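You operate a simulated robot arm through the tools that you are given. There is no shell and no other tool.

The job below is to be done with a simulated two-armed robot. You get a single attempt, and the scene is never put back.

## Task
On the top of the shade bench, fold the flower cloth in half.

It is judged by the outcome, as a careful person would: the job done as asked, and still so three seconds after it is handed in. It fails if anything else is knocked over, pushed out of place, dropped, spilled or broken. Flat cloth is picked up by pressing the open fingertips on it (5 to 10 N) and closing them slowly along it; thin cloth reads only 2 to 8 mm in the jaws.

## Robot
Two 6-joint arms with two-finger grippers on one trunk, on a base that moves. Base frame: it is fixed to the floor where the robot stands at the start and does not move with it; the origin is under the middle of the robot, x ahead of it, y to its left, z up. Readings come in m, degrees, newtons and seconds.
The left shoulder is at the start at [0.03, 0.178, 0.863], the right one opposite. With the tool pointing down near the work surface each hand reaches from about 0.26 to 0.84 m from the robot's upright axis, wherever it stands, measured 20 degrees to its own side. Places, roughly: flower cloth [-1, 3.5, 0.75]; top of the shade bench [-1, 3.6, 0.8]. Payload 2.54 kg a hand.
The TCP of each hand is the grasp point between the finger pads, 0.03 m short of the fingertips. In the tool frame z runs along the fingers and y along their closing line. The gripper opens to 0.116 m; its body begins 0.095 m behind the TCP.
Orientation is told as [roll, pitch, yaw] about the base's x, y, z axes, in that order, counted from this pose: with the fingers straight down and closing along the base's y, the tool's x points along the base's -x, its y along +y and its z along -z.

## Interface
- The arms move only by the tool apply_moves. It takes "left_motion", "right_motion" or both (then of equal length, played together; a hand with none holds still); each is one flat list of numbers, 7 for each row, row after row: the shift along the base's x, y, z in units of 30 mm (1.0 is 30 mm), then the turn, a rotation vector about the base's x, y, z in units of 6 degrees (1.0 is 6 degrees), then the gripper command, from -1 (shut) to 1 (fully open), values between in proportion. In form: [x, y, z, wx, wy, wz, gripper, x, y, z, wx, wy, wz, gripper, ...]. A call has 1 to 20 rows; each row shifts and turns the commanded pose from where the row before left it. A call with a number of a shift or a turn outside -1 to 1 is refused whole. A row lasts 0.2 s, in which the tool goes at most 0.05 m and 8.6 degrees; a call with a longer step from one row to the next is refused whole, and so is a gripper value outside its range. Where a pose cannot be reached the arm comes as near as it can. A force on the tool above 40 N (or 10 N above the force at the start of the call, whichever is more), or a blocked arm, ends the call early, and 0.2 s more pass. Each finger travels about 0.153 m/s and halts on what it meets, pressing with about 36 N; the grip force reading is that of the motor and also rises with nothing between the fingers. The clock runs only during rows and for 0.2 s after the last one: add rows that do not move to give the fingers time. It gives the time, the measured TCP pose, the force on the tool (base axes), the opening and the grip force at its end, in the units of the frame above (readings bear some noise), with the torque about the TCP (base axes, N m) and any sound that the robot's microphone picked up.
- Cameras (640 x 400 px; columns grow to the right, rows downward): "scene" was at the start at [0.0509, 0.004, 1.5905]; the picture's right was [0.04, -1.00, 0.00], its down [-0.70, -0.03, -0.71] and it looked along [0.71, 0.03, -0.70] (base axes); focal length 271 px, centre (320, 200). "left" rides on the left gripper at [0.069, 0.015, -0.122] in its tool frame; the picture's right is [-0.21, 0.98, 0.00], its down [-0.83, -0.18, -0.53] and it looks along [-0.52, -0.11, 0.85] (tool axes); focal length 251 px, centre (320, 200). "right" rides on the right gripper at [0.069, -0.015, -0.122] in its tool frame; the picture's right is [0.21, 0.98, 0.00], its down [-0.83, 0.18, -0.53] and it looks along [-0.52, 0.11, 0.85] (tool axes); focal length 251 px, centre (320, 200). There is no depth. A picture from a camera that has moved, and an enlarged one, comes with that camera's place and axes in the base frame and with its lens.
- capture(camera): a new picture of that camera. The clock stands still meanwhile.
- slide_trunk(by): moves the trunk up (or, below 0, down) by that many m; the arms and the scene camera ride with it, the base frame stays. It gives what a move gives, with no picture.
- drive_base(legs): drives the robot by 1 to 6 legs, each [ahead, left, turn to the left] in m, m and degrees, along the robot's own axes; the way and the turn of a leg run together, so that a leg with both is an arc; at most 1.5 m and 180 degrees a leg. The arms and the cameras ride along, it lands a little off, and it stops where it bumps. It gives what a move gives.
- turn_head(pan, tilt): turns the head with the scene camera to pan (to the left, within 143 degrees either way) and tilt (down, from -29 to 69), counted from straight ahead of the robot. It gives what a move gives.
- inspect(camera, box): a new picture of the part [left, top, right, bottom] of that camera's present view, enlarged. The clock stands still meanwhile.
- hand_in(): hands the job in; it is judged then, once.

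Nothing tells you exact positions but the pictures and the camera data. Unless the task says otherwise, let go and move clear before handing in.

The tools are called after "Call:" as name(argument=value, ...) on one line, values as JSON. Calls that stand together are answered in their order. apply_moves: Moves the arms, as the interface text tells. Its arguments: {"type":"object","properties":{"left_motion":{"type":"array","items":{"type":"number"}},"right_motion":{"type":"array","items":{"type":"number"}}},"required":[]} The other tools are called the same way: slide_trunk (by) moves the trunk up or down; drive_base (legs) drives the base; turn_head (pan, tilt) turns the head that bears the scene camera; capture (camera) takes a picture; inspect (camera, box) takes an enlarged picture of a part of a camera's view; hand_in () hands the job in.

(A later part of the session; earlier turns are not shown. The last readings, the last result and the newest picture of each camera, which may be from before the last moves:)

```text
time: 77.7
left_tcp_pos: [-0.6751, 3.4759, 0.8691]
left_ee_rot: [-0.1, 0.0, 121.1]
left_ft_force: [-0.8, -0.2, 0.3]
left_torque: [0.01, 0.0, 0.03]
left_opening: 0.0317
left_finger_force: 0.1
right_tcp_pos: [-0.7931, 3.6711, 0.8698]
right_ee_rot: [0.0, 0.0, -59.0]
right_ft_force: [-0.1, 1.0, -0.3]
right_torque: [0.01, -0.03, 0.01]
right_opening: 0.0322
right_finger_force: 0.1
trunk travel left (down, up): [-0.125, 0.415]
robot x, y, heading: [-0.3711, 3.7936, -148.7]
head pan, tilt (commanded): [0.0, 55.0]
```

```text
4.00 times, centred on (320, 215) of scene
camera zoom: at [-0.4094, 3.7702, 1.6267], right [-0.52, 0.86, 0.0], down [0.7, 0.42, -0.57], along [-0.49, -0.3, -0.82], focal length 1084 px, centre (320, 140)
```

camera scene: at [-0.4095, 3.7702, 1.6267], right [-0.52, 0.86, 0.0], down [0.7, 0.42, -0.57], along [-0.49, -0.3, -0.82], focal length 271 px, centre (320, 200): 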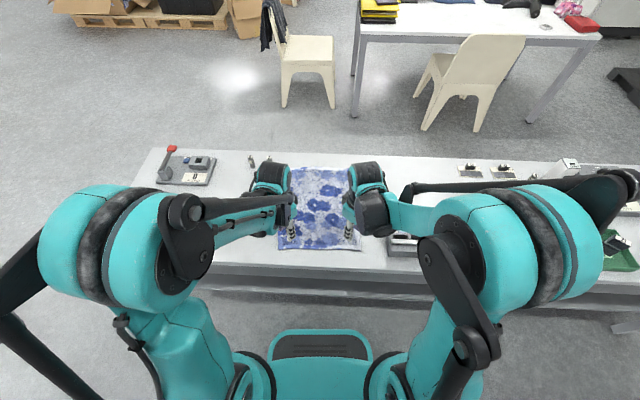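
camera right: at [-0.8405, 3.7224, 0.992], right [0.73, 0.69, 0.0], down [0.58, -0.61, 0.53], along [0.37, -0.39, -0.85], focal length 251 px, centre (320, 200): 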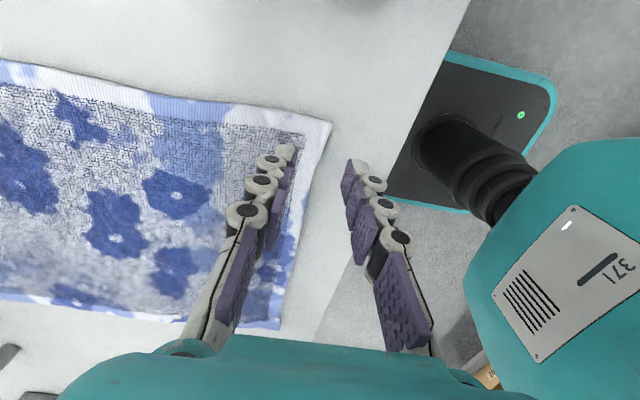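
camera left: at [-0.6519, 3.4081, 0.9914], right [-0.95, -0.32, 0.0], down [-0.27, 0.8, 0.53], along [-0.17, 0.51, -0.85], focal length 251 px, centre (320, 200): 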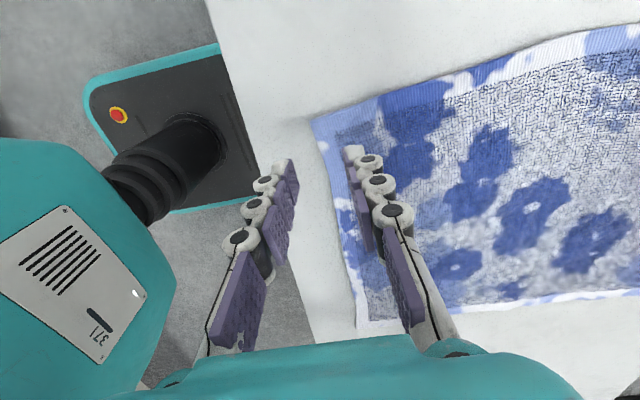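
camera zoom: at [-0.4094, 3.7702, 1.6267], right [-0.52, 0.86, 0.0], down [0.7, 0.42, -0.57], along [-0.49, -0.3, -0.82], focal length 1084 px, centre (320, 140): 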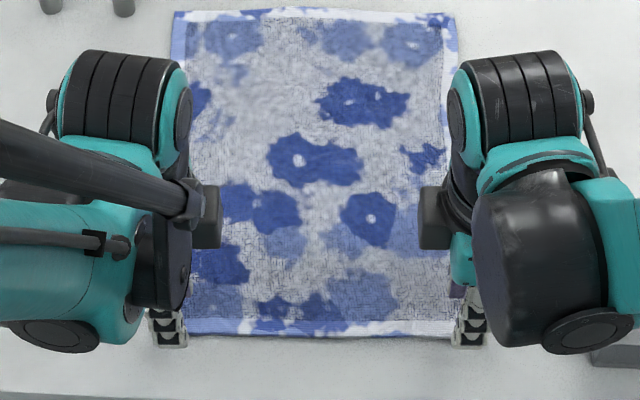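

Jaws are nearly centred on the edge. I'll make small corrections, tilt slightly so the outer fingers touch the table first, and go down close.

Call:
apply_moves(left_motion=[0.133, -0.077, -0.45, -0.215, 0.357, 0, -0.448, 0.133, -0.077, -0.45, -0.215, 0.357, 0, -0.448, 0, 0, 0, 0, 0, 0, -0.448], right_motion=[0.048, 0.165, -0.45, -0.215, 0.357, 0, -0.448, 0.048, 0.165, -0.45, -0.215, 0.357, 0, -0.448, 0, 0, 0, 0, 0, 0, -0.448])

Call:
capture(camera="left")

Call:
capture(camera="right")

```text
time: 78.5
left_tcp_pos: [-0.6679, 3.4709, 0.8424]
left_ee_rot: [5.0, 0.0, 121.1]
left_ft_force: [0.8, -0.8, -0.1]
left_torque: [0.0, 0.02, -0.01]
left_opening: 0.0319
left_finger_force: 0.0
right_tcp_pos: [-0.7883, 3.6824, 0.8429]
right_ee_rot: [-5.0, 0.0, -59.0]
right_ft_force: [-0.8, -0.3, 0.5]
right_torque: [-0.03, 0.01, 0.0]
right_opening: 0.0319
right_finger_force: 0.1
trunk travel left (down, up): [-0.125, 0.415]
robot x, y, heading: [-0.3717, 3.7933, -148.8]
head pan, tilt (commanded): [0.0, 55.0]
```

```text
taken
camera left: at [-0.6346, 3.4088, 0.9654], right [-0.94, -0.32, 0.09], down [-0.23, 0.82, 0.52], along [-0.24, 0.47, -0.85], focal length 251 px, centre (320, 200)
```

left: 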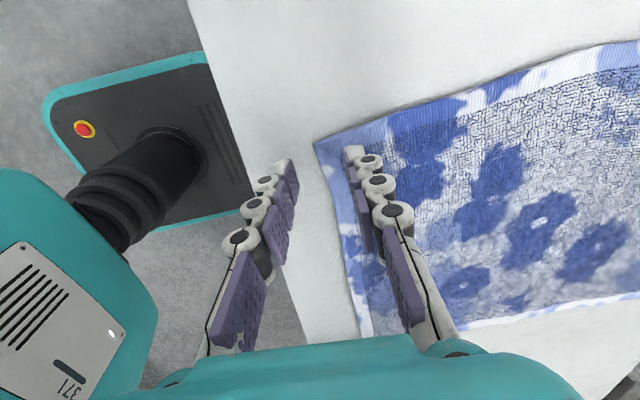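

```text
taken
camera right: at [-0.8285, 3.7378, 0.9659], right [0.72, 0.69, -0.09], down [0.62, -0.59, 0.52], along [0.3, -0.43, -0.85], focal length 251 px, centre (320, 200)
```

right: 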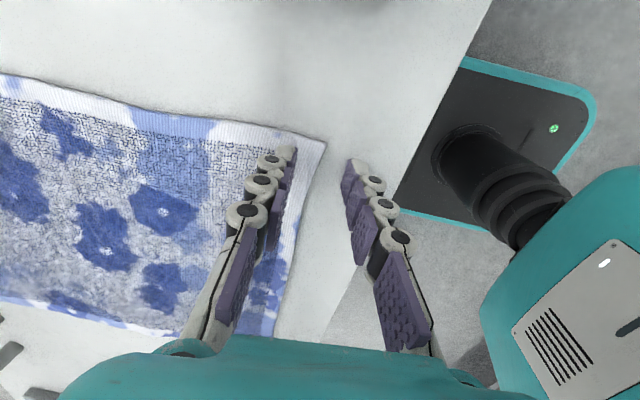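

Call:
apply_moves(left_motion=[0, 0, -0.2, 0, 0, 0, -0.448, 0, 0, -0.05, 0, 0, 0, -0.448, 0, 0, 0, 0, 0, 0, -0.448], right_motion=[0, 0, -0.2, 0, 0, 0, -0.448, 0, 0, -0.05, 0, 0, 0, -0.448, 0, 0, 0, 0, 0, 0, -0.448])

```text
time: 79.3
left_tcp_pos: [-0.6679, 3.4711, 0.8347]
left_ee_rot: [5.0, 0.0, 121.2]
left_ft_force: [0.3, -0.1, -0.7]
left_torque: [-0.02, -0.01, -0.02]
left_opening: 0.0319
left_finger_force: 0.0
right_tcp_pos: [-0.79, 3.6808, 0.8363]
right_ee_rot: [-5.0, 0.0, -58.9]
right_ft_force: [-0.6, 1.0, 0.0]
right_torque: [0.02, 0.0, 0.0]
right_opening: 0.0319
right_finger_force: 0.1
trunk travel left (down, up): [-0.125, 0.415]
robot x, y, heading: [-0.3698, 3.7882, -149.0]
head pan, tilt (commanded): [0.0, 55.0]
```

Call:
apply_moves(left_motion=[0, 0, -0.06, 0, 0, 0, -0.448, 0, 0, 0, 0, 0, 0, -0.448], right_motion=[0, 0, -0.08, 0, 0, 0, -0.448, 0, 0, 0, 0, 0, 0, -0.448])

```text
time: 79.9
left_tcp_pos: [-0.6666, 3.4713, 0.833]
left_ee_rot: [5.0, 0.0, 121.1]
left_ft_force: [0.4, 0.1, -0.2]
left_torque: [0.02, -0.01, 0.03]
left_opening: 0.0319
left_finger_force: 0.0
right_tcp_pos: [-0.7887, 3.6812, 0.8322]
right_ee_rot: [-5.0, 0.0, -58.9]
right_ft_force: [0.1, -1.1, 0.7]
right_torque: [0.03, -0.03, -0.01]
right_opening: 0.032
right_finger_force: 0.1
trunk travel left (down, up): [-0.125, 0.415]
robot x, y, heading: [-0.3732, 3.7904, -148.9]
head pan, tilt (commanded): [0.0, 55.0]
```

Call:
apply_moves(left_motion=[0, 0, -0.06, 0, 0, 0, -0.448, 0, 0, 0, 0, 0, 0, -0.448], right_motion=[0, 0, -0.05, 0, 0, 0, -0.448, 0, 0, 0, 0, 0, 0, -0.448])

```text
time: 80.5
left_tcp_pos: [-0.668, 3.471, 0.8312]
left_ee_rot: [5.0, 0.0, 121.2]
left_ft_force: [1.0, -2.5, 7.0]
left_torque: [0.01, -0.09, -0.01]
left_opening: 0.0321
left_finger_force: 0.0
right_tcp_pos: [-0.7884, 3.6808, 0.832]
right_ee_rot: [-5.0, 0.0, -58.9]
right_ft_force: [-0.7, -0.7, 1.0]
right_torque: [-0.03, 0.03, 0.0]
right_opening: 0.0323
right_finger_force: 0.0
trunk travel left (down, up): [-0.125, 0.415]
robot x, y, heading: [-0.3708, 3.7931, -148.8]
head pan, tilt (commanded): [0.0, 55.0]
```

Call:
apply_moves(right_motion=[0, 0, -0.04, 0, 0, 0, -0.448, 0, 0, 0, 0, 0, 0, -0.448])

Call:
capture(camera="left")

Call:
capture(camera="right")

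```text
time: 81.1
left_tcp_pos: [-0.6666, 3.4713, 0.8317]
left_ee_rot: [5.0, 0.0, 121.1]
left_ft_force: [-0.3, -0.4, 2.6]
left_torque: [-0.05, 0.02, 0.0]
left_opening: 0.0319
left_finger_force: 0.1
right_tcp_pos: [-0.7891, 3.6827, 0.8316]
right_ee_rot: [-5.0, 0.0, -58.9]
right_ft_force: [1.5, 1.3, 13.5]
right_torque: [0.14, -0.22, 0.02]
right_opening: 0.0333
right_finger_force: 0.4
trunk travel left (down, up): [-0.125, 0.415]
robot x, y, heading: [-0.3759, 3.7904, -148.7]
head pan, tilt (commanded): [0.0, 55.0]
```

```text
taken
camera left: at [-0.6343, 3.4096, 0.9549], right [-0.94, -0.32, 0.09], down [-0.23, 0.82, 0.52], along [-0.24, 0.47, -0.85], focal length 251 px, centre (320, 200)
```

left: 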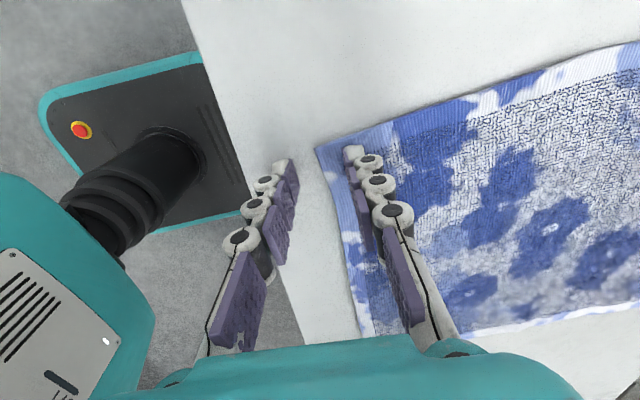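

```text
taken
camera right: at [-0.8279, 3.7383, 0.954], right [0.72, 0.69, -0.09], down [0.62, -0.59, 0.52], along [0.3, -0.43, -0.85], focal length 251 px, centre (320, 200)
```

right: 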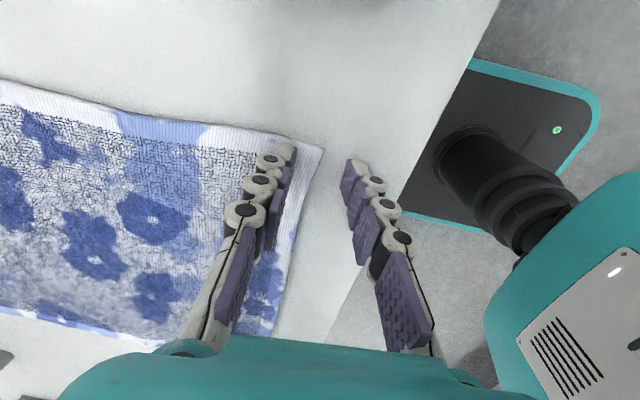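

The outer (table-side) fingers carry the load, so the tilt is a bit too much. I'll take out 3° so the inner fingers press the cloth as well.

Call:
apply_moves(left_motion=[0, 0, 0.02, 0.258, -0.428, 0, -0.448, 0, 0, -0.02, 0, 0, 0, -0.448, 0, 0, 0, 0, 0, 0, -0.448], right_motion=[0, 0, 0.03, 0.258, -0.428, 0, -0.448, 0, 0, -0.02, 0, 0, 0, -0.448, 0, 0, 0, 0, 0, 0, -0.448])

```text
time: 81.9
left_tcp_pos: [-0.6656, 3.4715, 0.8314]
left_ee_rot: [1.9, 0.0, 121.1]
left_ft_force: [-1.9, 0.0, 6.5]
left_torque: [-0.06, 0.15, -0.02]
left_opening: 0.0329
left_finger_force: 1.2
right_tcp_pos: [-0.7891, 3.6818, 0.8311]
right_ee_rot: [-2.1, 0.0, -58.9]
right_ft_force: [-2.0, -2.1, 15.3]
right_torque: [-0.28, 0.42, 0.01]
right_opening: 0.0352
right_finger_force: 1.8
trunk travel left (down, up): [-0.125, 0.415]
robot x, y, heading: [-0.374, 3.7928, -149.0]
head pan, tilt (commanded): [0.0, 55.0]
```

Call:
apply_moves(left_motion=[0, 0, 0, -0.086, 0.143, 0, -0.448, 0, 0, 0, 0, 0, 0, -0.448], right_motion=[0, 0, 0.025, -0.086, 0.143, 0, -0.448, 0, 0, 0, 0, 0, 0, -0.448])

```text
time: 82.5
left_tcp_pos: [-0.6654, 3.4711, 0.8319]
left_ee_rot: [3.0, 0.0, 121.2]
left_ft_force: [0.2, -0.2, 4.6]
left_torque: [-0.07, 0.12, 0.01]
left_opening: 0.0324
left_finger_force: 0.3
right_tcp_pos: [-0.7898, 3.6827, 0.8331]
right_ee_rot: [-2.9, 0.0, -58.9]
right_ft_force: [0.2, -1.0, 3.6]
right_torque: [-0.08, 0.11, 0.01]
right_opening: 0.0328
right_finger_force: 0.8
trunk travel left (down, up): [-0.125, 0.415]
robot x, y, heading: [-0.3767, 3.7894, -148.9]
head pan, tilt (commanded): [0.0, 55.0]
```

Now about 4–5 N on the inner fingers with the outer ones close to the table. I'll add a touch of pressure and close slowly.

Call:
apply_moves(left_motion=[0, 0, -0.012, 0, 0, 0, -0.49, 0, 0, 0, 0, 0, 0, -0.53, 0, 0, 0, 0, 0, 0, -0.57, 0, 0, 0, 0, 0, 0, -0.61, 0, 0, 0, 0, 0, 0, -0.65, 0, 0, 0, 0, 0, 0, -0.69], right_motion=[0, 0, -0.015, 0, 0, 0, -0.49, 0, 0, 0, 0, 0, 0, -0.53, 0, 0, 0, 0, 0, 0, -0.57, 0, 0, 0, 0, 0, 0, -0.61, 0, 0, 0, 0, 0, 0, -0.65, 0, 0, 0, 0, 0, 0, -0.69])

Call:
capture(camera="left")

Call:
capture(camera="right")

```text
time: 83.9
left_tcp_pos: [-0.6665, 3.4727, 0.8313]
left_ee_rot: [3.1, 0.0, 121.1]
left_ft_force: [0.9, 1.0, 6.1]
left_torque: [0.01, 0.0, 0.01]
left_opening: 0.0143
left_finger_force: 0.1
right_tcp_pos: [-0.7887, 3.6828, 0.8301]
right_ee_rot: [-3.0, 0.0, -58.9]
right_ft_force: [-0.7, 0.1, 4.0]
right_torque: [-0.01, 0.03, -0.04]
right_opening: 0.0177
right_finger_force: 0.2
trunk travel left (down, up): [-0.125, 0.415]
robot x, y, heading: [-0.3751, 3.7901, -148.8]
head pan, tilt (commanded): [0.0, 55.0]
```

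```text
taken
camera left: at [-0.6381, 3.4076, 0.9541], right [-0.95, -0.32, 0.05], down [-0.25, 0.81, 0.52], along [-0.21, 0.48, -0.85], focal length 251 px, centre (320, 200)
```

left: 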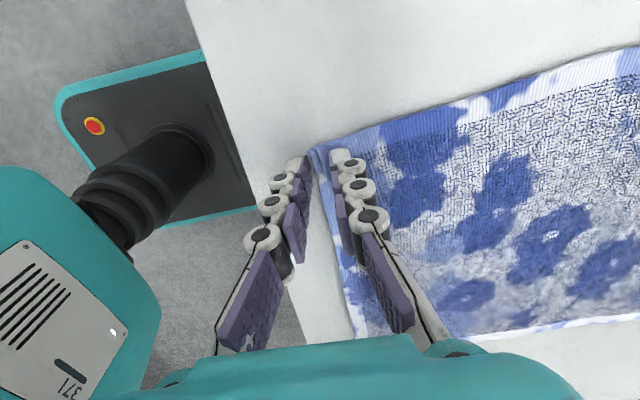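

```text
taken
camera right: at [-0.832, 3.7364, 0.9539], right [0.72, 0.69, -0.05], down [0.61, -0.6, 0.52], along [0.33, -0.41, -0.85], focal length 251 px, centre (320, 200)
```

right: 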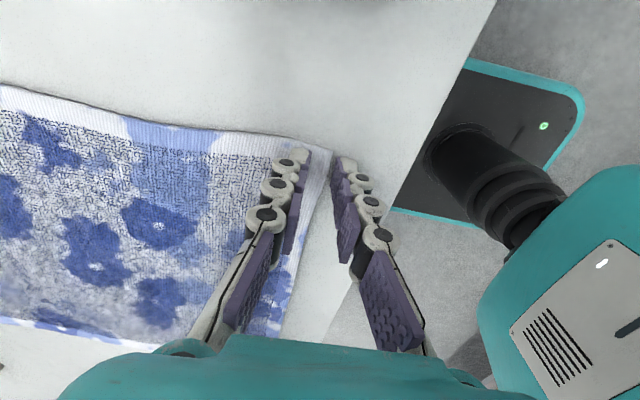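

Call:
apply_moves(left_motion=[0, 0, 0, 0, 0, 0, -0.73, 0, 0, 0, 0, 0, 0, -0.77, 0, 0, 0, 0, 0, 0, -0.81, 0, 0, 0, 0, 0, 0, -0.85], right_motion=[0, 0, 0, 0, 0, 0, -0.73, 0, 0, 0, 0, 0, 0, -0.77, 0, 0, 0, 0, 0, 0, -0.81, 0, 0, 0, 0, 0, 0, -0.85])

Call:
inspect(camera="left", box=[240, 110, 400, 210])

Call:
inspect(camera="right", box=[240, 110, 400, 210])

```text
time: 84.9
left_tcp_pos: [-0.6657, 3.4711, 0.8314]
left_ee_rot: [3.0, -0.1, 121.1]
left_ft_force: [1.7, 0.6, 3.1]
left_torque: [-0.02, 0.04, 0.03]
left_opening: 0.0081
left_finger_force: 0.1
right_tcp_pos: [-0.7901, 3.6821, 0.8316]
right_ee_rot: [-3.0, 0.0, -59.0]
right_ft_force: [0.6, 0.2, 1.8]
right_torque: [0.0, 0.01, 0.0]
right_opening: 0.008
right_finger_force: 0.0
trunk travel left (down, up): [-0.125, 0.415]
robot x, y, heading: [-0.3755, 3.7877, -148.8]
head pan, tilt (commanded): [0.0, 55.0]
```

```text
4.00 times, centred on (320, 160) of left
camera zoom: at [-0.6382, 3.4075, 0.9541], right [-0.95, -0.32, 0.05], down [-0.25, 0.82, 0.52], along [-0.21, 0.48, -0.85], focal length 1006 px, centre (320, 360)
```

zoom: 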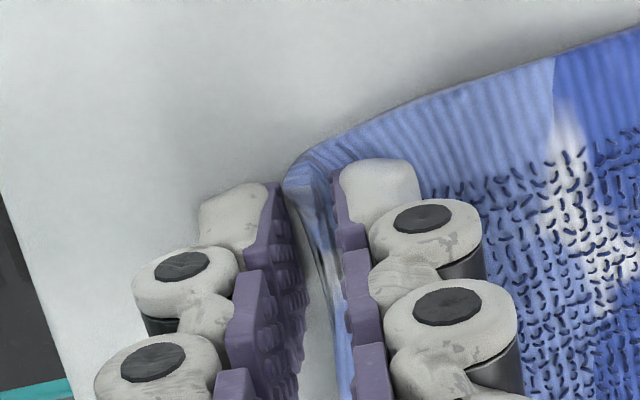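

```text
4.00 times, centred on (320, 160) of right
camera zoom: at [-0.8322, 3.7362, 0.9539], right [0.72, 0.69, -0.05], down [0.61, -0.6, 0.52], along [0.33, -0.41, -0.85], focal length 1006 px, centre (320, 360)
```

zoom: 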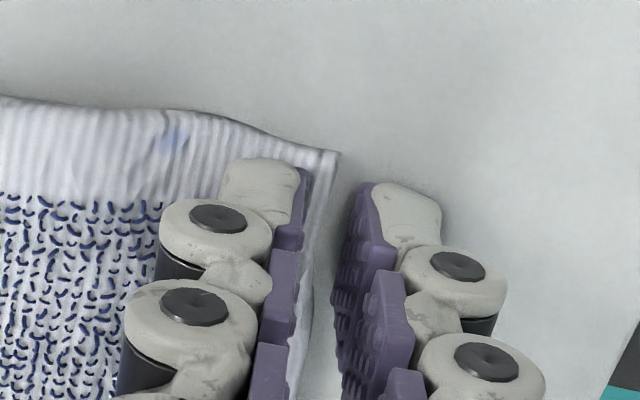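

Call:
apply_moves(left_motion=[0, 0, -0.01, 0, 0, 0, -0.88, 0, 0, 0, 0, 0, 0, -0.91, 0, 0, 0, 0, 0, 0, -0.94, 0, 0, 0, 0, 0, 0, -0.97, 0, 0, 0, 0, 0, 0, -1, 0, 0, 0, 0, 0, 0, -1], right_motion=[0, 0, -0.025, 0, 0, 0, -0.88, 0, 0, 0, 0, 0, 0, -0.91, 0, 0, 0, 0, 0, 0, -0.94, 0, 0, 0, 0, 0, 0, -0.97, 0, 0, 0, 0, 0, 0, -1, 0, 0, 0, 0, 0, 0, -1])

Call:
inspect(camera="left", box=[240, 110, 400, 210])

Call:
inspect(camera="right", box=[240, 110, 400, 210])

```text
time: 86.3
left_tcp_pos: [-0.6663, 3.4715, 0.8314]
left_ee_rot: [2.9, 0.0, 121.1]
left_ft_force: [0.9, 0.0, 6.2]
left_torque: [-0.05, -0.01, 0.0]
left_opening: 0.0018
left_finger_force: 31.7
right_tcp_pos: [-0.79, 3.6824, 0.8307]
right_ee_rot: [-3.0, 0.0, -58.9]
right_ft_force: [-0.5, 0.0, 2.5]
right_torque: [-0.04, 0.02, 0.01]
right_opening: 0.0
right_finger_force: 28.4
trunk travel left (down, up): [-0.125, 0.415]
robot x, y, heading: [-0.3719, 3.7902, -148.8]
head pan, tilt (commanded): [0.0, 55.0]
```

```text
4.00 times, centred on (320, 160) of left
camera zoom: at [-0.6383, 3.4076, 0.9538], right [-0.95, -0.32, 0.05], down [-0.25, 0.82, 0.52], along [-0.21, 0.48, -0.85], focal length 1006 px, centre (320, 360)
```

zoom: 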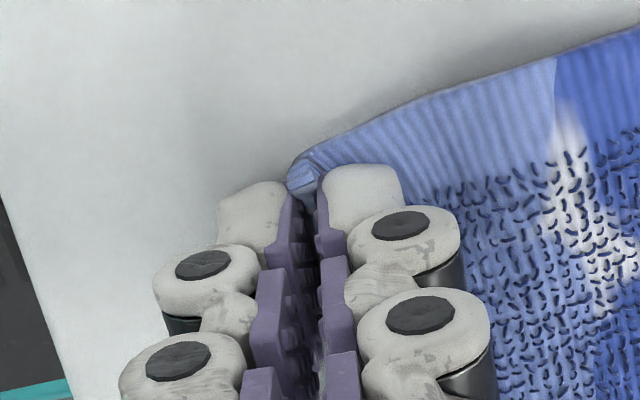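

```text
4.00 times, centred on (320, 160) of right
camera zoom: at [-0.8324, 3.7362, 0.9532], right [0.72, 0.69, -0.05], down [0.61, -0.6, 0.52], along [0.33, -0.41, -0.85], focal length 1006 px, centre (320, 360)
```

zoom: 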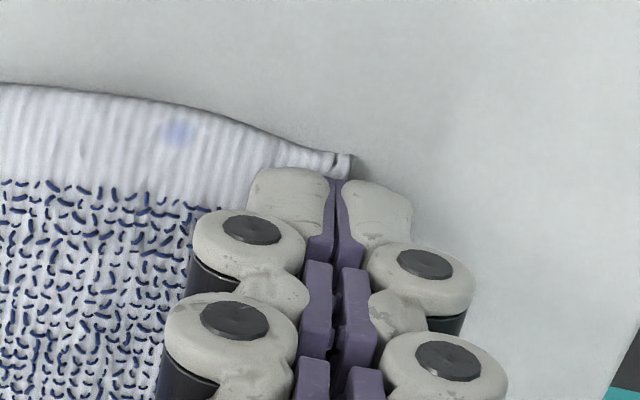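

The left hand has caught the edge (1.8 mm single layer), but the right closed empty. I'll open the right, lift slightly, move it a bit further onto the cloth and try again.

Call:
apply_moves(right_motion=[0, 0, 0.4, 0, 0, 0, -1, 0, 0, 0, 0, 0, 0, -0.448, -0.2, -0.12, 0, 0, 0, 0, -0.448, 0, 0, 0, 0, 0, 0, -0.448])

Call:
capture(camera="right")

Call:
inspect(camera="right", box=[240, 110, 400, 210])

```text
time: 87.3
left_tcp_pos: [-0.6669, 3.4716, 0.8307]
left_ee_rot: [3.0, 0.0, 121.1]
left_ft_force: [0.4, -0.5, 6.3]
left_torque: [-0.05, 0.01, 0.03]
left_opening: 0.0018
left_finger_force: 31.2
right_tcp_pos: [-0.7955, 3.6789, 0.8429]
right_ee_rot: [-3.0, -0.1, -58.9]
right_ft_force: [-1.0, -0.4, -0.1]
right_torque: [-0.01, 0.01, 0.01]
right_opening: 0.0319
right_finger_force: 0.0
trunk travel left (down, up): [-0.125, 0.415]
robot x, y, heading: [-0.3726, 3.7862, -148.7]
head pan, tilt (commanded): [0.0, 55.0]
```

```text
taken
camera right: at [-0.8379, 3.7326, 0.9653], right [0.72, 0.69, -0.05], down [0.61, -0.6, 0.52], along [0.33, -0.41, -0.85], focal length 251 px, centre (320, 200)
```

right: 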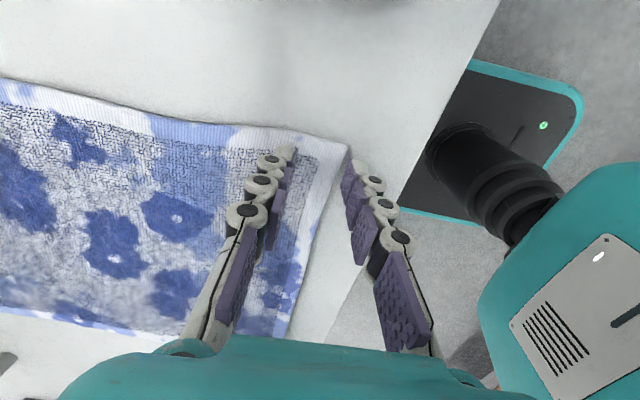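

```text
4.00 times, centred on (320, 160) of right
camera zoom: at [-0.8379, 3.7326, 0.9653], right [0.72, 0.69, -0.05], down [0.61, -0.6, 0.52], along [0.33, -0.41, -0.85], focal length 1006 px, centre (320, 360)
```

zoom: 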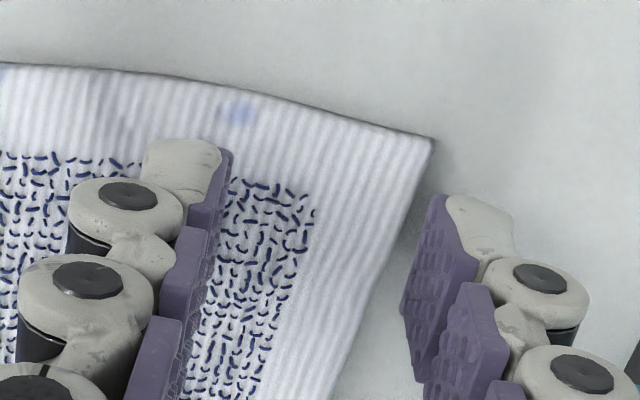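

Call:
apply_moves(right_motion=[0.171, 0.103, -0.3, 0, 0, 0, -0.448, 0, 0, -0.06, 0, 0, 0, -0.448, 0, 0, 0, 0, 0, 0, -0.448])

Call:
inspect(camera="right", box=[240, 110, 400, 210])

```text
time: 88.1
left_tcp_pos: [-0.6672, 3.4721, 0.8315]
left_ee_rot: [3.1, 0.1, 121.0]
left_ft_force: [1.5, -0.8, 5.0]
left_torque: [-0.07, -0.02, -0.03]
left_opening: 0.0015
left_finger_force: 31.2
right_tcp_pos: [-0.7886, 3.6809, 0.8314]
right_ee_rot: [-3.0, 0.0, -59.0]
right_ft_force: [-1.0, 0.0, 1.6]
right_torque: [-0.07, 0.09, 0.01]
right_opening: 0.0322
right_finger_force: 0.3
trunk travel left (down, up): [-0.125, 0.415]
robot x, y, heading: [-0.3717, 3.788, -148.9]
head pan, tilt (commanded): [0.0, 55.0]
```

```text
4.00 times, centred on (320, 160) of right
camera zoom: at [-0.8327, 3.7355, 0.9547], right [0.72, 0.69, -0.05], down [0.61, -0.6, 0.52], along [0.33, -0.41, -0.85], focal length 1006 px, centre (320, 360)
```

zoom: 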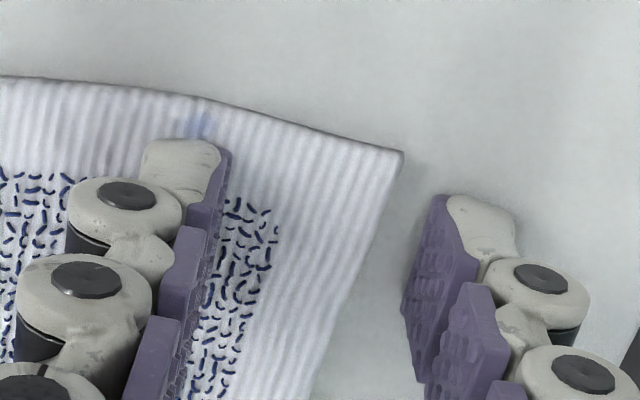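

Call:
apply_moves(right_motion=[0, 0, -0.025, 0, 0, 0, -0.448, 0, 0, 0, 0, 0, 0, -0.448])

```text
time: 88.7
left_tcp_pos: [-0.6667, 3.4705, 0.8303]
left_ee_rot: [3.1, 0.0, 121.1]
left_ft_force: [-0.6, 0.5, 5.8]
left_torque: [-0.01, 0.01, 0.0]
left_opening: 0.002
left_finger_force: 31.2
right_tcp_pos: [-0.7891, 3.6823, 0.8322]
right_ee_rot: [-3.1, 0.1, -58.9]
right_ft_force: [-0.6, 0.2, 6.2]
right_torque: [-0.04, 0.12, -0.05]
right_opening: 0.0325
right_finger_force: 0.0
trunk travel left (down, up): [-0.125, 0.415]
robot x, y, heading: [-0.3724, 3.7948, -148.6]
head pan, tilt (commanded): [0.0, 55.0]
```

Call:
apply_moves(right_motion=[0, 0, -0.005, 0, 0, 0, -0.49, 0, 0, 0, 0, 0, 0, -0.53, 0, 0, -0.005, 0, 0, 0, -0.57, 0, 0, 0, 0, 0, 0, -0.61, 0, 0, -0.005, 0, 0, 0, -0.65, 0, 0, 0, 0, 0, 0, -0.69, 0, 0, -0.005, 0, 0, 0, -0.73, 0, 0, 0, 0, 0, 0, -0.77])

Call:
inspect(camera="right", box=[240, 110, 400, 210])

```text
time: 90.5
left_tcp_pos: [-0.6659, 3.4714, 0.8321]
left_ee_rot: [3.1, 0.0, 121.1]
left_ft_force: [0.9, 0.7, 5.5]
left_torque: [-0.01, -0.03, 0.02]
left_opening: 0.002
left_finger_force: 31.0
right_tcp_pos: [-0.7893, 3.6814, 0.831]
right_ee_rot: [-3.0, 0.0, -58.8]
right_ft_force: [0.3, -0.7, 6.4]
right_torque: [-0.05, 0.08, 0.03]
right_opening: 0.0132
right_finger_force: 0.1
trunk travel left (down, up): [-0.125, 0.415]
robot x, y, heading: [-0.3707, 3.7886, -149.0]
head pan, tilt (commanded): [0.0, 55.0]
```

```text
4.00 times, centred on (320, 160) of right
camera zoom: at [-0.8328, 3.7354, 0.9533], right [0.72, 0.69, -0.05], down [0.61, -0.6, 0.52], along [0.33, -0.41, -0.85], focal length 1006 px, centre (320, 360)
```

zoom: 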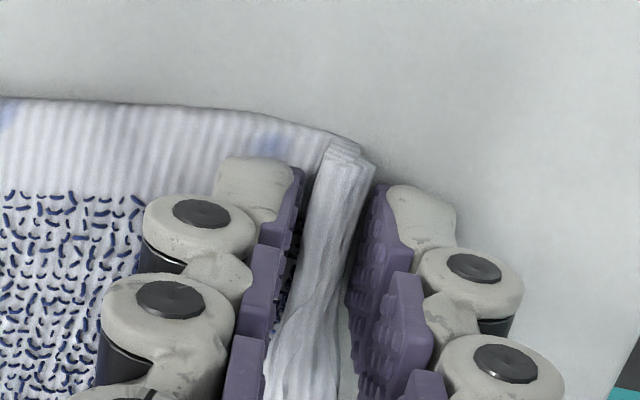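

Call:
apply_moves(right_motion=[0, 0, -0.005, 0, 0, 0, -0.81, 0, 0, 0, 0, 0, 0, -0.85, 0, 0, 0, 0, 0, 0, -0.89, 0, 0, 0, 0, 0, 0, -0.93, 0, 0, 0, 0, 0, 0, -0.97, 0, 0, 0, 0, 0, 0, -1, 0, 0, 0, 0, 0, 0, -1])

Call:
inspect(camera="right", box=[240, 110, 400, 210])

Call:
inspect(camera="scene", box=[240, 165, 400, 265])

```text
time: 92.1
left_tcp_pos: [-0.6662, 3.4713, 0.8301]
left_ee_rot: [3.0, 0.0, 121.0]
left_ft_force: [0.5, -0.4, 5.9]
left_torque: [-0.03, 0.01, -0.02]
left_opening: 0.0019
left_finger_force: 31.4
right_tcp_pos: [-0.7899, 3.6812, 0.8305]
right_ee_rot: [-3.0, 0.0, -58.9]
right_ft_force: [-0.1, -0.3, 2.3]
right_torque: [-0.02, 0.07, 0.05]
right_opening: 0.004
right_finger_force: 32.9
trunk travel left (down, up): [-0.125, 0.415]
robot x, y, heading: [-0.3705, 3.792, -148.6]
head pan, tilt (commanded): [0.0, 55.0]
```

```text
4.00 times, centred on (320, 160) of right
camera zoom: at [-0.8328, 3.7355, 0.9532], right [0.72, 0.69, -0.05], down [0.61, -0.6, 0.52], along [0.33, -0.41, -0.85], focal length 1006 px, centre (320, 360)
```

zoom: 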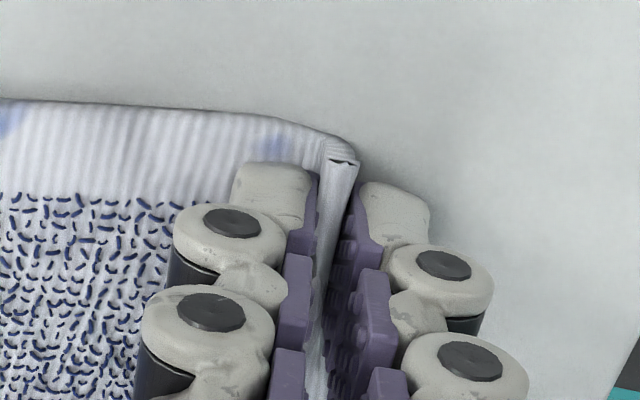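

```text
4.00 times, centred on (320, 215) of scene
camera zoom: at [-0.409, 3.7705, 1.6267], right [-0.52, 0.86, 0.0], down [0.7, 0.42, -0.57], along [-0.49, -0.3, -0.82], focal length 1084 px, centre (320, 140)
```

zoom: 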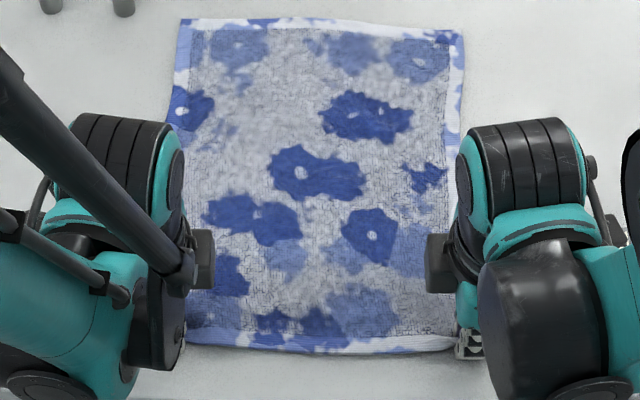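

The right now holds a doubled ridge (4 mm). I'd rather have a single edge like the left for a neat lay-down, so I'll redo the right with the jaws centred closer to the edge.

Call:
apply_moves(right_motion=[0, 0, 0, 0, 0, 0, -0.8, 0, 0, 0, 0, 0, 0, -0.6, 0, 0, 0, 0, 0, 0, -0.448, 0, 0, 0.2, 0, 0, 0, -0.448, 0, 0, 0, 0, 0, 0, -0.448])

Call:
inspect(camera="right", box=[240, 110, 400, 210])

```text
time: 93.3
left_tcp_pos: [-0.6665, 3.4719, 0.8307]
left_ee_rot: [3.0, 0.0, 121.1]
left_ft_force: [0.0, 0.2, 5.4]
left_torque: [-0.06, -0.01, 0.01]
left_opening: 0.0018
left_finger_force: 31.2
right_tcp_pos: [-0.7892, 3.6808, 0.8363]
right_ee_rot: [-3.0, 0.0, -58.9]
right_ft_force: [0.8, -0.2, 0.3]
right_torque: [-0.03, -0.01, -0.01]
right_opening: 0.0322
right_finger_force: 0.0
trunk travel left (down, up): [-0.125, 0.415]
robot x, y, heading: [-0.3735, 3.7921, -149.0]
head pan, tilt (commanded): [0.0, 55.0]
```

```text
4.00 times, centred on (320, 160) of right
camera zoom: at [-0.8332, 3.7352, 0.9593], right [0.72, 0.69, -0.05], down [0.61, -0.6, 0.52], along [0.33, -0.41, -0.85], focal length 1006 px, centre (320, 360)
```

zoom: 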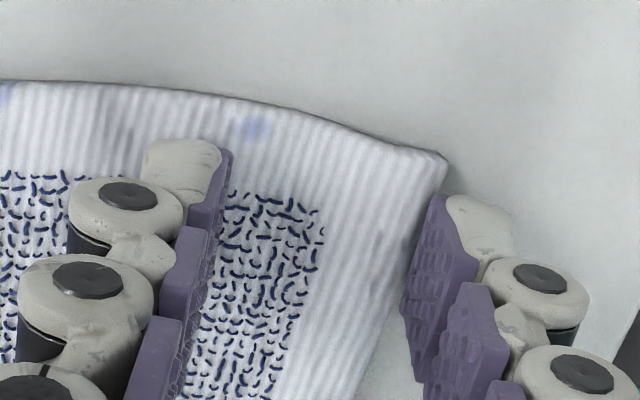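

Call:
apply_moves(right_motion=[0, 0, 0.15, 0, 0, 0, -0.448, 0.314, 0.189, 0, 0, 0, 0, -0.448, 0, 0, -0.25, 0, 0, 0, -0.448, 0, 0, -0.06, 0, 0, 0, -0.448, 0, 0, 0, 0, 0, 0, -0.448])

Call:
inspect(camera="right", box=[240, 110, 400, 210])

```text
time: 94.5
left_tcp_pos: [-0.6662, 3.4715, 0.8311]
left_ee_rot: [3.0, 0.0, 121.1]
left_ft_force: [0.6, 0.0, 5.0]
left_torque: [0.01, 0.01, 0.05]
left_opening: 0.0018
left_finger_force: 31.2
right_tcp_pos: [-0.7806, 3.6881, 0.8331]
right_ee_rot: [-2.9, -0.1, -58.9]
right_ft_force: [0.0, 0.0, 4.5]
right_torque: [-0.08, 0.1, 0.02]
right_opening: 0.0322
right_finger_force: 0.1
trunk travel left (down, up): [-0.125, 0.415]
robot x, y, heading: [-0.3741, 3.7929, -149.1]
head pan, tilt (commanded): [0.0, 55.0]
```

```text
4.00 times, centred on (320, 160) of right
camera zoom: at [-0.8236, 3.7413, 0.9542], right [0.72, 0.69, -0.05], down [0.61, -0.6, 0.52], along [0.33, -0.41, -0.85], focal length 1006 px, centre (320, 360)
```

zoom: 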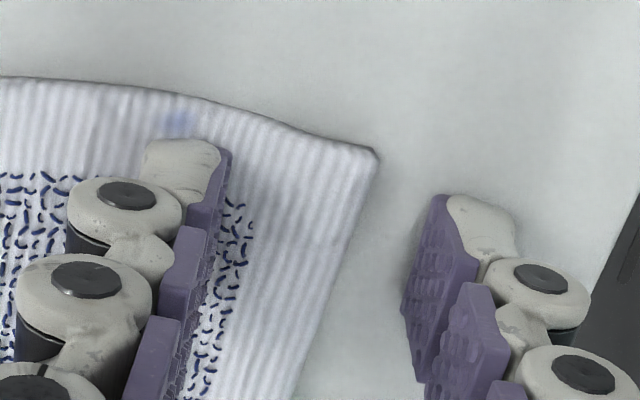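

Call:
apply_moves(right_motion=[0, 0, -0.015, 0, 0, 0, -0.49, 0, 0, 0, 0, 0, 0, -0.53, 0, 0, -0.005, 0, 0, 0, -0.57, 0, 0, 0, 0, 0, 0, -0.61, 0, 0, -0.005, 0, 0, 0, -0.65, 0, 0, 0, 0, 0, 0, -0.69, 0, 0, -0.005, 0, 0, 0, -0.73, 0, 0, 0, 0, 0, 0, -0.77, 0, 0, -0.005, 0, 0, 0, -0.81])

Call:
inspect(camera="right", box=[240, 110, 400, 210])

```text
time: 96.5
left_tcp_pos: [-0.6672, 3.4715, 0.8309]
left_ee_rot: [3.1, 0.0, 121.1]
left_ft_force: [-0.6, 0.2, 5.2]
left_torque: [-0.01, 0.01, -0.03]
left_opening: 0.0016
left_finger_force: 30.8
right_tcp_pos: [-0.7803, 3.6878, 0.83]
right_ee_rot: [-3.0, 0.0, -58.8]
right_ft_force: [0.8, -0.4, 4.5]
right_torque: [0.0, 0.01, 0.02]
right_opening: 0.0107
right_finger_force: 0.0
trunk travel left (down, up): [-0.125, 0.415]
robot x, y, heading: [-0.3705, 3.7915, -149.0]
head pan, tilt (commanded): [0.0, 55.0]
```

```text
4.00 times, centred on (320, 160) of right
camera zoom: at [-0.8232, 3.7412, 0.9533], right [0.72, 0.69, -0.05], down [0.61, -0.6, 0.52], along [0.33, -0.41, -0.85], focal length 1006 px, centre (320, 360)
```

zoom: 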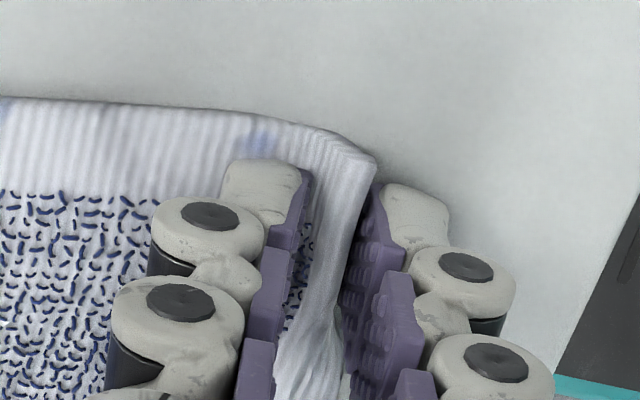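

Call:
apply_moves(right_motion=[0, 0, -0.005, 0, 0, 0, -0.85, 0, 0, 0, 0, 0, 0, -0.88, 0, 0, 0, 0, 0, 0, -0.91, 0, 0, 0, 0, 0, 0, -0.94, 0, 0, 0, 0, 0, 0, -0.97, 0, 0, 0, 0, 0, 0, -1, 0, 0, 0, 0, 0, 0, -1])

Call:
inspect(camera="right", box=[240, 110, 400, 210])

```text
time: 98.1
left_tcp_pos: [-0.6668, 3.4704, 0.83]
left_ee_rot: [3.0, 0.0, 121.0]
left_ft_force: [0.4, 0.6, 5.8]
left_torque: [0.0, 0.03, -0.01]
left_opening: 0.0019
left_finger_force: 31.1
right_tcp_pos: [-0.7796, 3.6882, 0.8312]
right_ee_rot: [-3.0, -0.1, -59.0]
right_ft_force: [-1.3, -0.7, 3.9]
right_torque: [-0.05, 0.01, 0.02]
right_opening: 0.0035
right_finger_force: 32.0
trunk travel left (down, up): [-0.125, 0.415]
robot x, y, heading: [-0.375, 3.7906, -148.9]
head pan, tilt (commanded): [0.0, 55.0]
```

```text
4.00 times, centred on (320, 160) of right
camera zoom: at [-0.8232, 3.7411, 0.9534], right [0.72, 0.69, -0.05], down [0.61, -0.6, 0.52], along [0.33, -0.41, -0.85], focal length 1006 px, centre (320, 360)
```

zoom: 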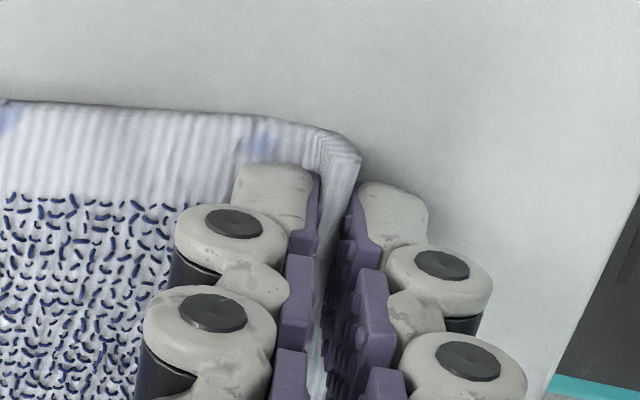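

Both hands now hold the edge (left 1.8 mm, right 3.5 mm, about 31 N each). I'll lift along the start of a new arc and check.

Call:
apply_moves(left_motion=[-0.063, -0.0338, 0.782, 0, 0, 0, -1, -0.1875, -0.1005, 0.763, 0, 0, 0, -1, -0.3074, -0.1647, 0.725, 0, 0, 0, -1], right_motion=[-0.0617, -0.0339, 0.782, 0, 0, 0, -1, -0.1837, -0.1009, 0.763, 0, 0, 0, -1, -0.3012, -0.1653, 0.725, 0, 0, 0, -1])

Call:
capture(camera="left")

Call:
capture(camera="right")

Call:
inspect(camera="scene", box=[240, 150, 400, 250])

```text
time: 98.9
left_tcp_pos: [-0.6833, 3.4625, 0.8997]
left_ee_rot: [3.0, 0.0, 121.1]
left_ft_force: [-0.3, -0.4, -0.9]
left_torque: [-0.05, 0.01, 0.01]
left_opening: 0.0019
left_finger_force: 31.1
right_tcp_pos: [-0.797, 3.6783, 0.8996]
right_ee_rot: [-3.0, 0.0, -58.9]
right_ft_force: [-0.5, -0.5, -0.7]
right_torque: [0.03, 0.0, 0.02]
right_opening: 0.004
right_finger_force: 31.8
trunk travel left (down, up): [-0.125, 0.415]
robot x, y, heading: [-0.3703, 3.7942, -149.0]
head pan, tilt (commanded): [0.0, 55.0]
```

```text
taken
camera left: at [-0.6544, 3.3986, 1.0222], right [-0.95, -0.32, 0.05], down [-0.25, 0.82, 0.52], along [-0.21, 0.48, -0.85], focal length 251 px, centre (320, 200)
```

left: 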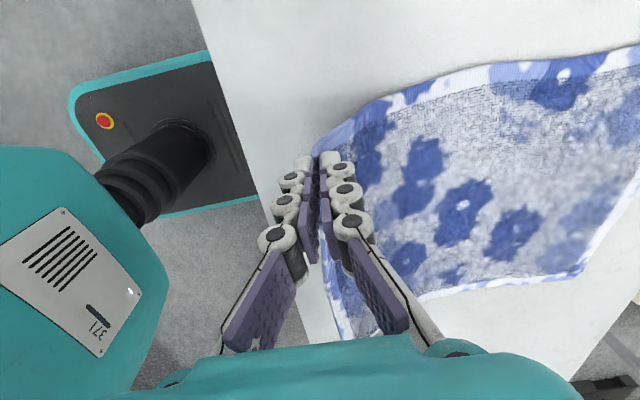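

```text
taken
camera right: at [-0.8394, 3.7322, 1.0216], right [0.72, 0.69, -0.05], down [0.61, -0.6, 0.52], along [0.33, -0.41, -0.85], focal length 251 px, centre (320, 200)
```

right: 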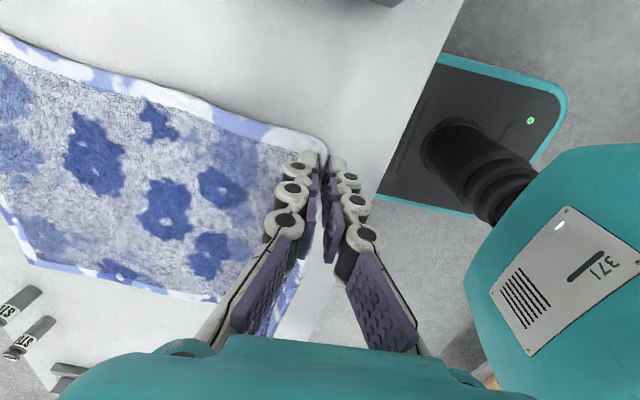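

```text
4.00 times, centred on (320, 200) of scene
camera zoom: at [-0.4088, 3.7706, 1.6267], right [-0.52, 0.86, 0.0], down [0.7, 0.42, -0.57], along [-0.49, -0.3, -0.82], focal length 1084 px, centre (320, 200)
```

zoom: 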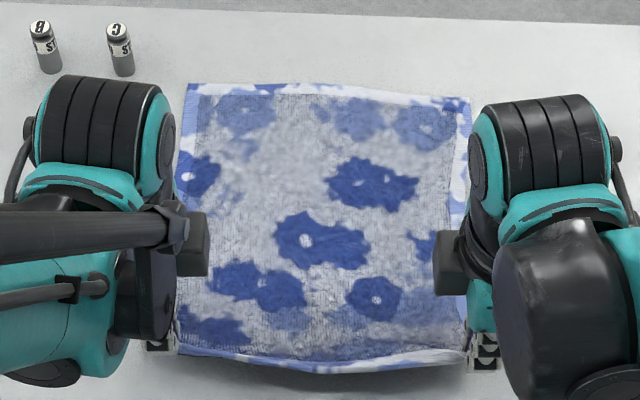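

Both corners are held and lifted. The far-right corner has crept about 2 cm towards me from the re-gripping, so I've adjusted each hand's target to its own far corner. Continuing to the top of the arc.

Call:
apply_moves(left_motion=[-0.4038, -0.2346, 0.669, 0, 0, 0, -1, -0.5019, -0.2916, 0.597, 0, 0, 0, -1, -0.5877, -0.3414, 0.51, 0, 0, 0, -1, -0.659, -0.3829, 0.41, 0, 0, 0, -1, -0.714, -0.4148, 0.3, 0, 0, 0, -1, -0.7515, -0.4366, 0.183, 0, 0, 0, -1, -0.7704, -0.4476, 0.0616, 0, 0, 0, -1], right_motion=[-0.3883, -0.216, 0.669, 0, 0, 0, -1, -0.4826, -0.2684, 0.597, 0, 0, 0, -1, -0.565, -0.3143, 0.51, 0, 0, 0, -1, -0.6336, -0.3524, 0.41, 0, 0, 0, -1, -0.6865, -0.3819, 0.3, 0, 0, 0, -1, -0.7226, -0.4019, 0.183, 0, 0, 0, -1, -0.7408, -0.412, 0.0616, 0, 0, 0, -1])

Call:
inspect(camera="scene", box=[240, 140, 400, 240])

Call:
capture(camera="left")

Call:
capture(camera="right")

```text
time: 100.5
left_tcp_pos: [-0.816, 3.3861, 0.981]
left_ee_rot: [2.9, 0.0, 121.1]
left_ft_force: [0.2, 0.0, 0.5]
left_torque: [0.03, 0.0, 0.01]
left_opening: 0.0018
left_finger_force: 30.8
right_tcp_pos: [-0.9253, 3.6059, 0.9798]
right_ee_rot: [-2.8, 0.1, -58.9]
right_ft_force: [-0.3, -0.1, 1.1]
right_torque: [0.02, -0.03, -0.02]
right_opening: 0.0032
right_finger_force: 33.1
trunk travel left (down, up): [-0.125, 0.415]
robot x, y, heading: [-0.3718, 3.7907, -148.9]
head pan, tilt (commanded): [0.0, 55.0]
```

```text
4.00 times, centred on (320, 190) of scene
camera zoom: at [-0.4113, 3.7691, 1.6266], right [-0.52, 0.86, 0.0], down [0.7, 0.42, -0.57], along [-0.49, -0.3, -0.82], focal length 1084 px, centre (320, 240)
```

zoom: 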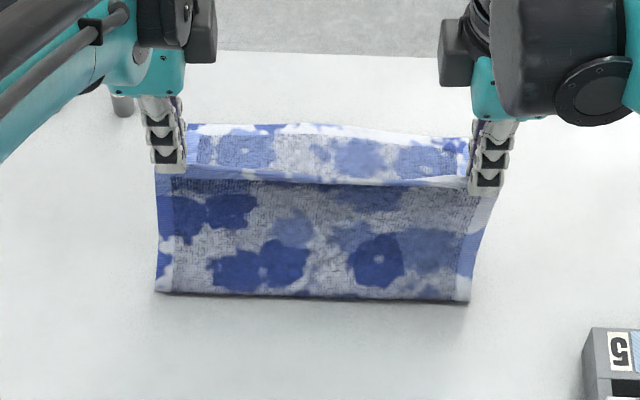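

```text
taken
camera left: at [-0.7886, 3.3216, 1.1033], right [-0.95, -0.32, 0.05], down [-0.25, 0.81, 0.52], along [-0.21, 0.48, -0.85], focal length 251 px, centre (320, 200)
```

left: 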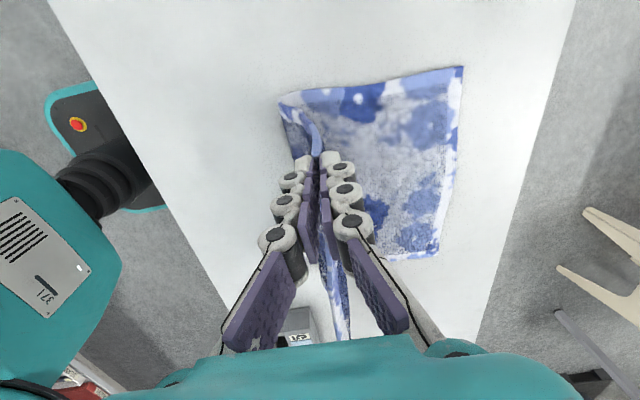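

```text
taken
camera right: at [-0.9688, 3.6601, 1.1021], right [0.72, 0.69, -0.05], down [0.6, -0.6, 0.52], along [0.33, -0.41, -0.85], focal length 251 px, centre (320, 200)
```

right: 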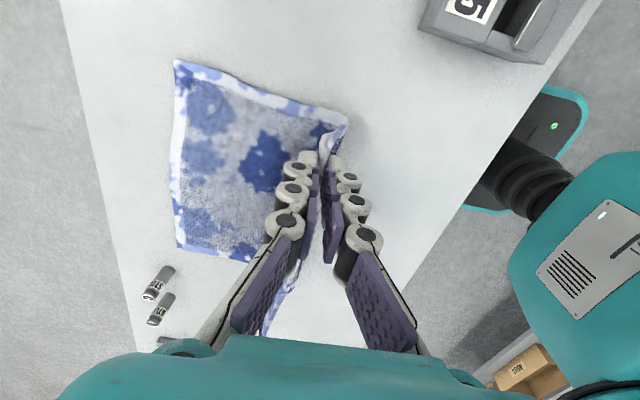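

Very good: the held edge is straight, the fold line forms near the middle, and the far edge hasn't moved. Continuing down towards the far edge, tilting the hands gradually so the hem leans outwards.

Call:
apply_moves(left_motion=[-0.7704, -0.4476, -0.0616, 0.112, -0.1855, 0, -1, -0.7515, -0.4366, -0.183, 0.112, -0.1855, 0, -1, -0.714, -0.4148, -0.3, 0.112, -0.1855, 0, -1, -0.659, -0.3829, -0.41, 0.112, -0.1855, 0, -1, -0.5877, -0.3414, -0.51, 0.112, -0.1855, 0, -1, -0.5019, -0.2916, -0.597, 0.112, -0.1855, 0, -1, -0.4038, -0.2346, -0.669, 0.112, -0.1855, 0, -1], right_motion=[-0.7408, -0.412, -0.0616, 0.112, -0.1855, 0, -1, -0.7226, -0.4019, -0.183, 0.112, -0.1855, 0, -1, -0.6865, -0.3819, -0.3, 0.112, -0.1855, 0, -1, -0.6336, -0.3524, -0.41, 0.112, -0.1855, 0, -1, -0.565, -0.3143, -0.51, 0.112, -0.1855, 0, -1, -0.4826, -0.2684, -0.597, 0.112, -0.1855, 0, -1, -0.3883, -0.216, -0.669, 0.112, -0.1855, 0, -1])

Call:
inspect(camera="scene", box=[240, 130, 400, 230])

Call:
capture(camera="left")

Call:
capture(camera="right")

```text
time: 102.1
left_tcp_pos: [-0.9482, 3.3079, 0.8974]
left_ee_rot: [-6.2, 0.0, 121.1]
left_ft_force: [0.2, -0.2, -0.8]
left_torque: [0.02, 0.0, -0.01]
left_opening: 0.002
left_finger_force: 30.8
right_tcp_pos: [-1.0521, 3.5374, 0.897]
right_ee_rot: [6.2, 0.0, -59.0]
right_ft_force: [0.4, 0.0, 0.4]
right_torque: [-0.04, 0.01, 0.01]
right_opening: 0.0033
right_finger_force: 33.0
trunk travel left (down, up): [-0.125, 0.415]
robot x, y, heading: [-0.3725, 3.7872, -148.9]
head pan, tilt (commanded): [0.0, 55.0]
```

```text
4.00 times, centred on (320, 180) of scene
camera zoom: at [-0.4116, 3.7689, 1.6265], right [-0.52, 0.86, 0.0], down [0.7, 0.42, -0.57], along [-0.49, -0.3, -0.82], focal length 1084 px, centre (320, 280)
```

zoom: 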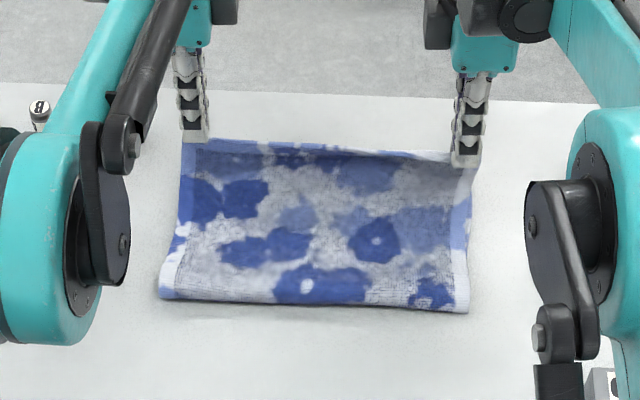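

```text
taken
camera left: at [-0.9361, 3.235, 1.0176], right [-0.94, -0.32, -0.11], down [-0.32, 0.77, 0.55], along [-0.09, 0.55, -0.83], focal length 251 px, centre (320, 200)
```

left: 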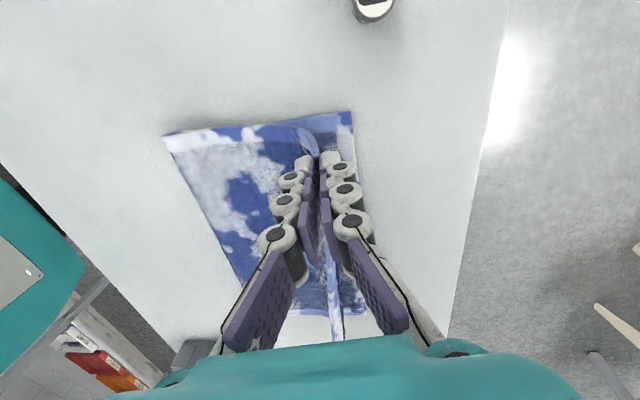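

```text
taken
camera right: at [-1.1111, 3.5804, 1.0167], right [0.72, 0.69, 0.11], down [0.53, -0.64, 0.55], along [0.45, -0.34, -0.83], focal length 251 px, centre (320, 200)
```

right: 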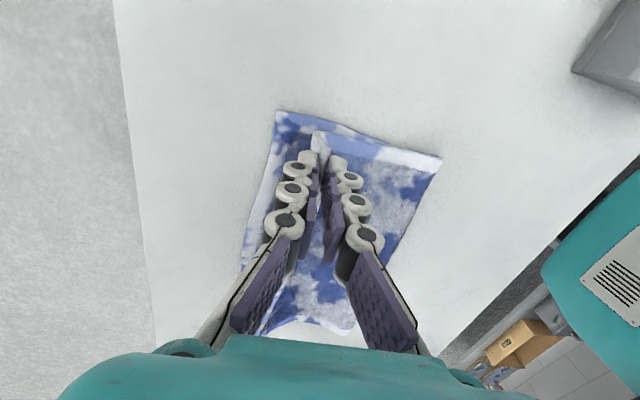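

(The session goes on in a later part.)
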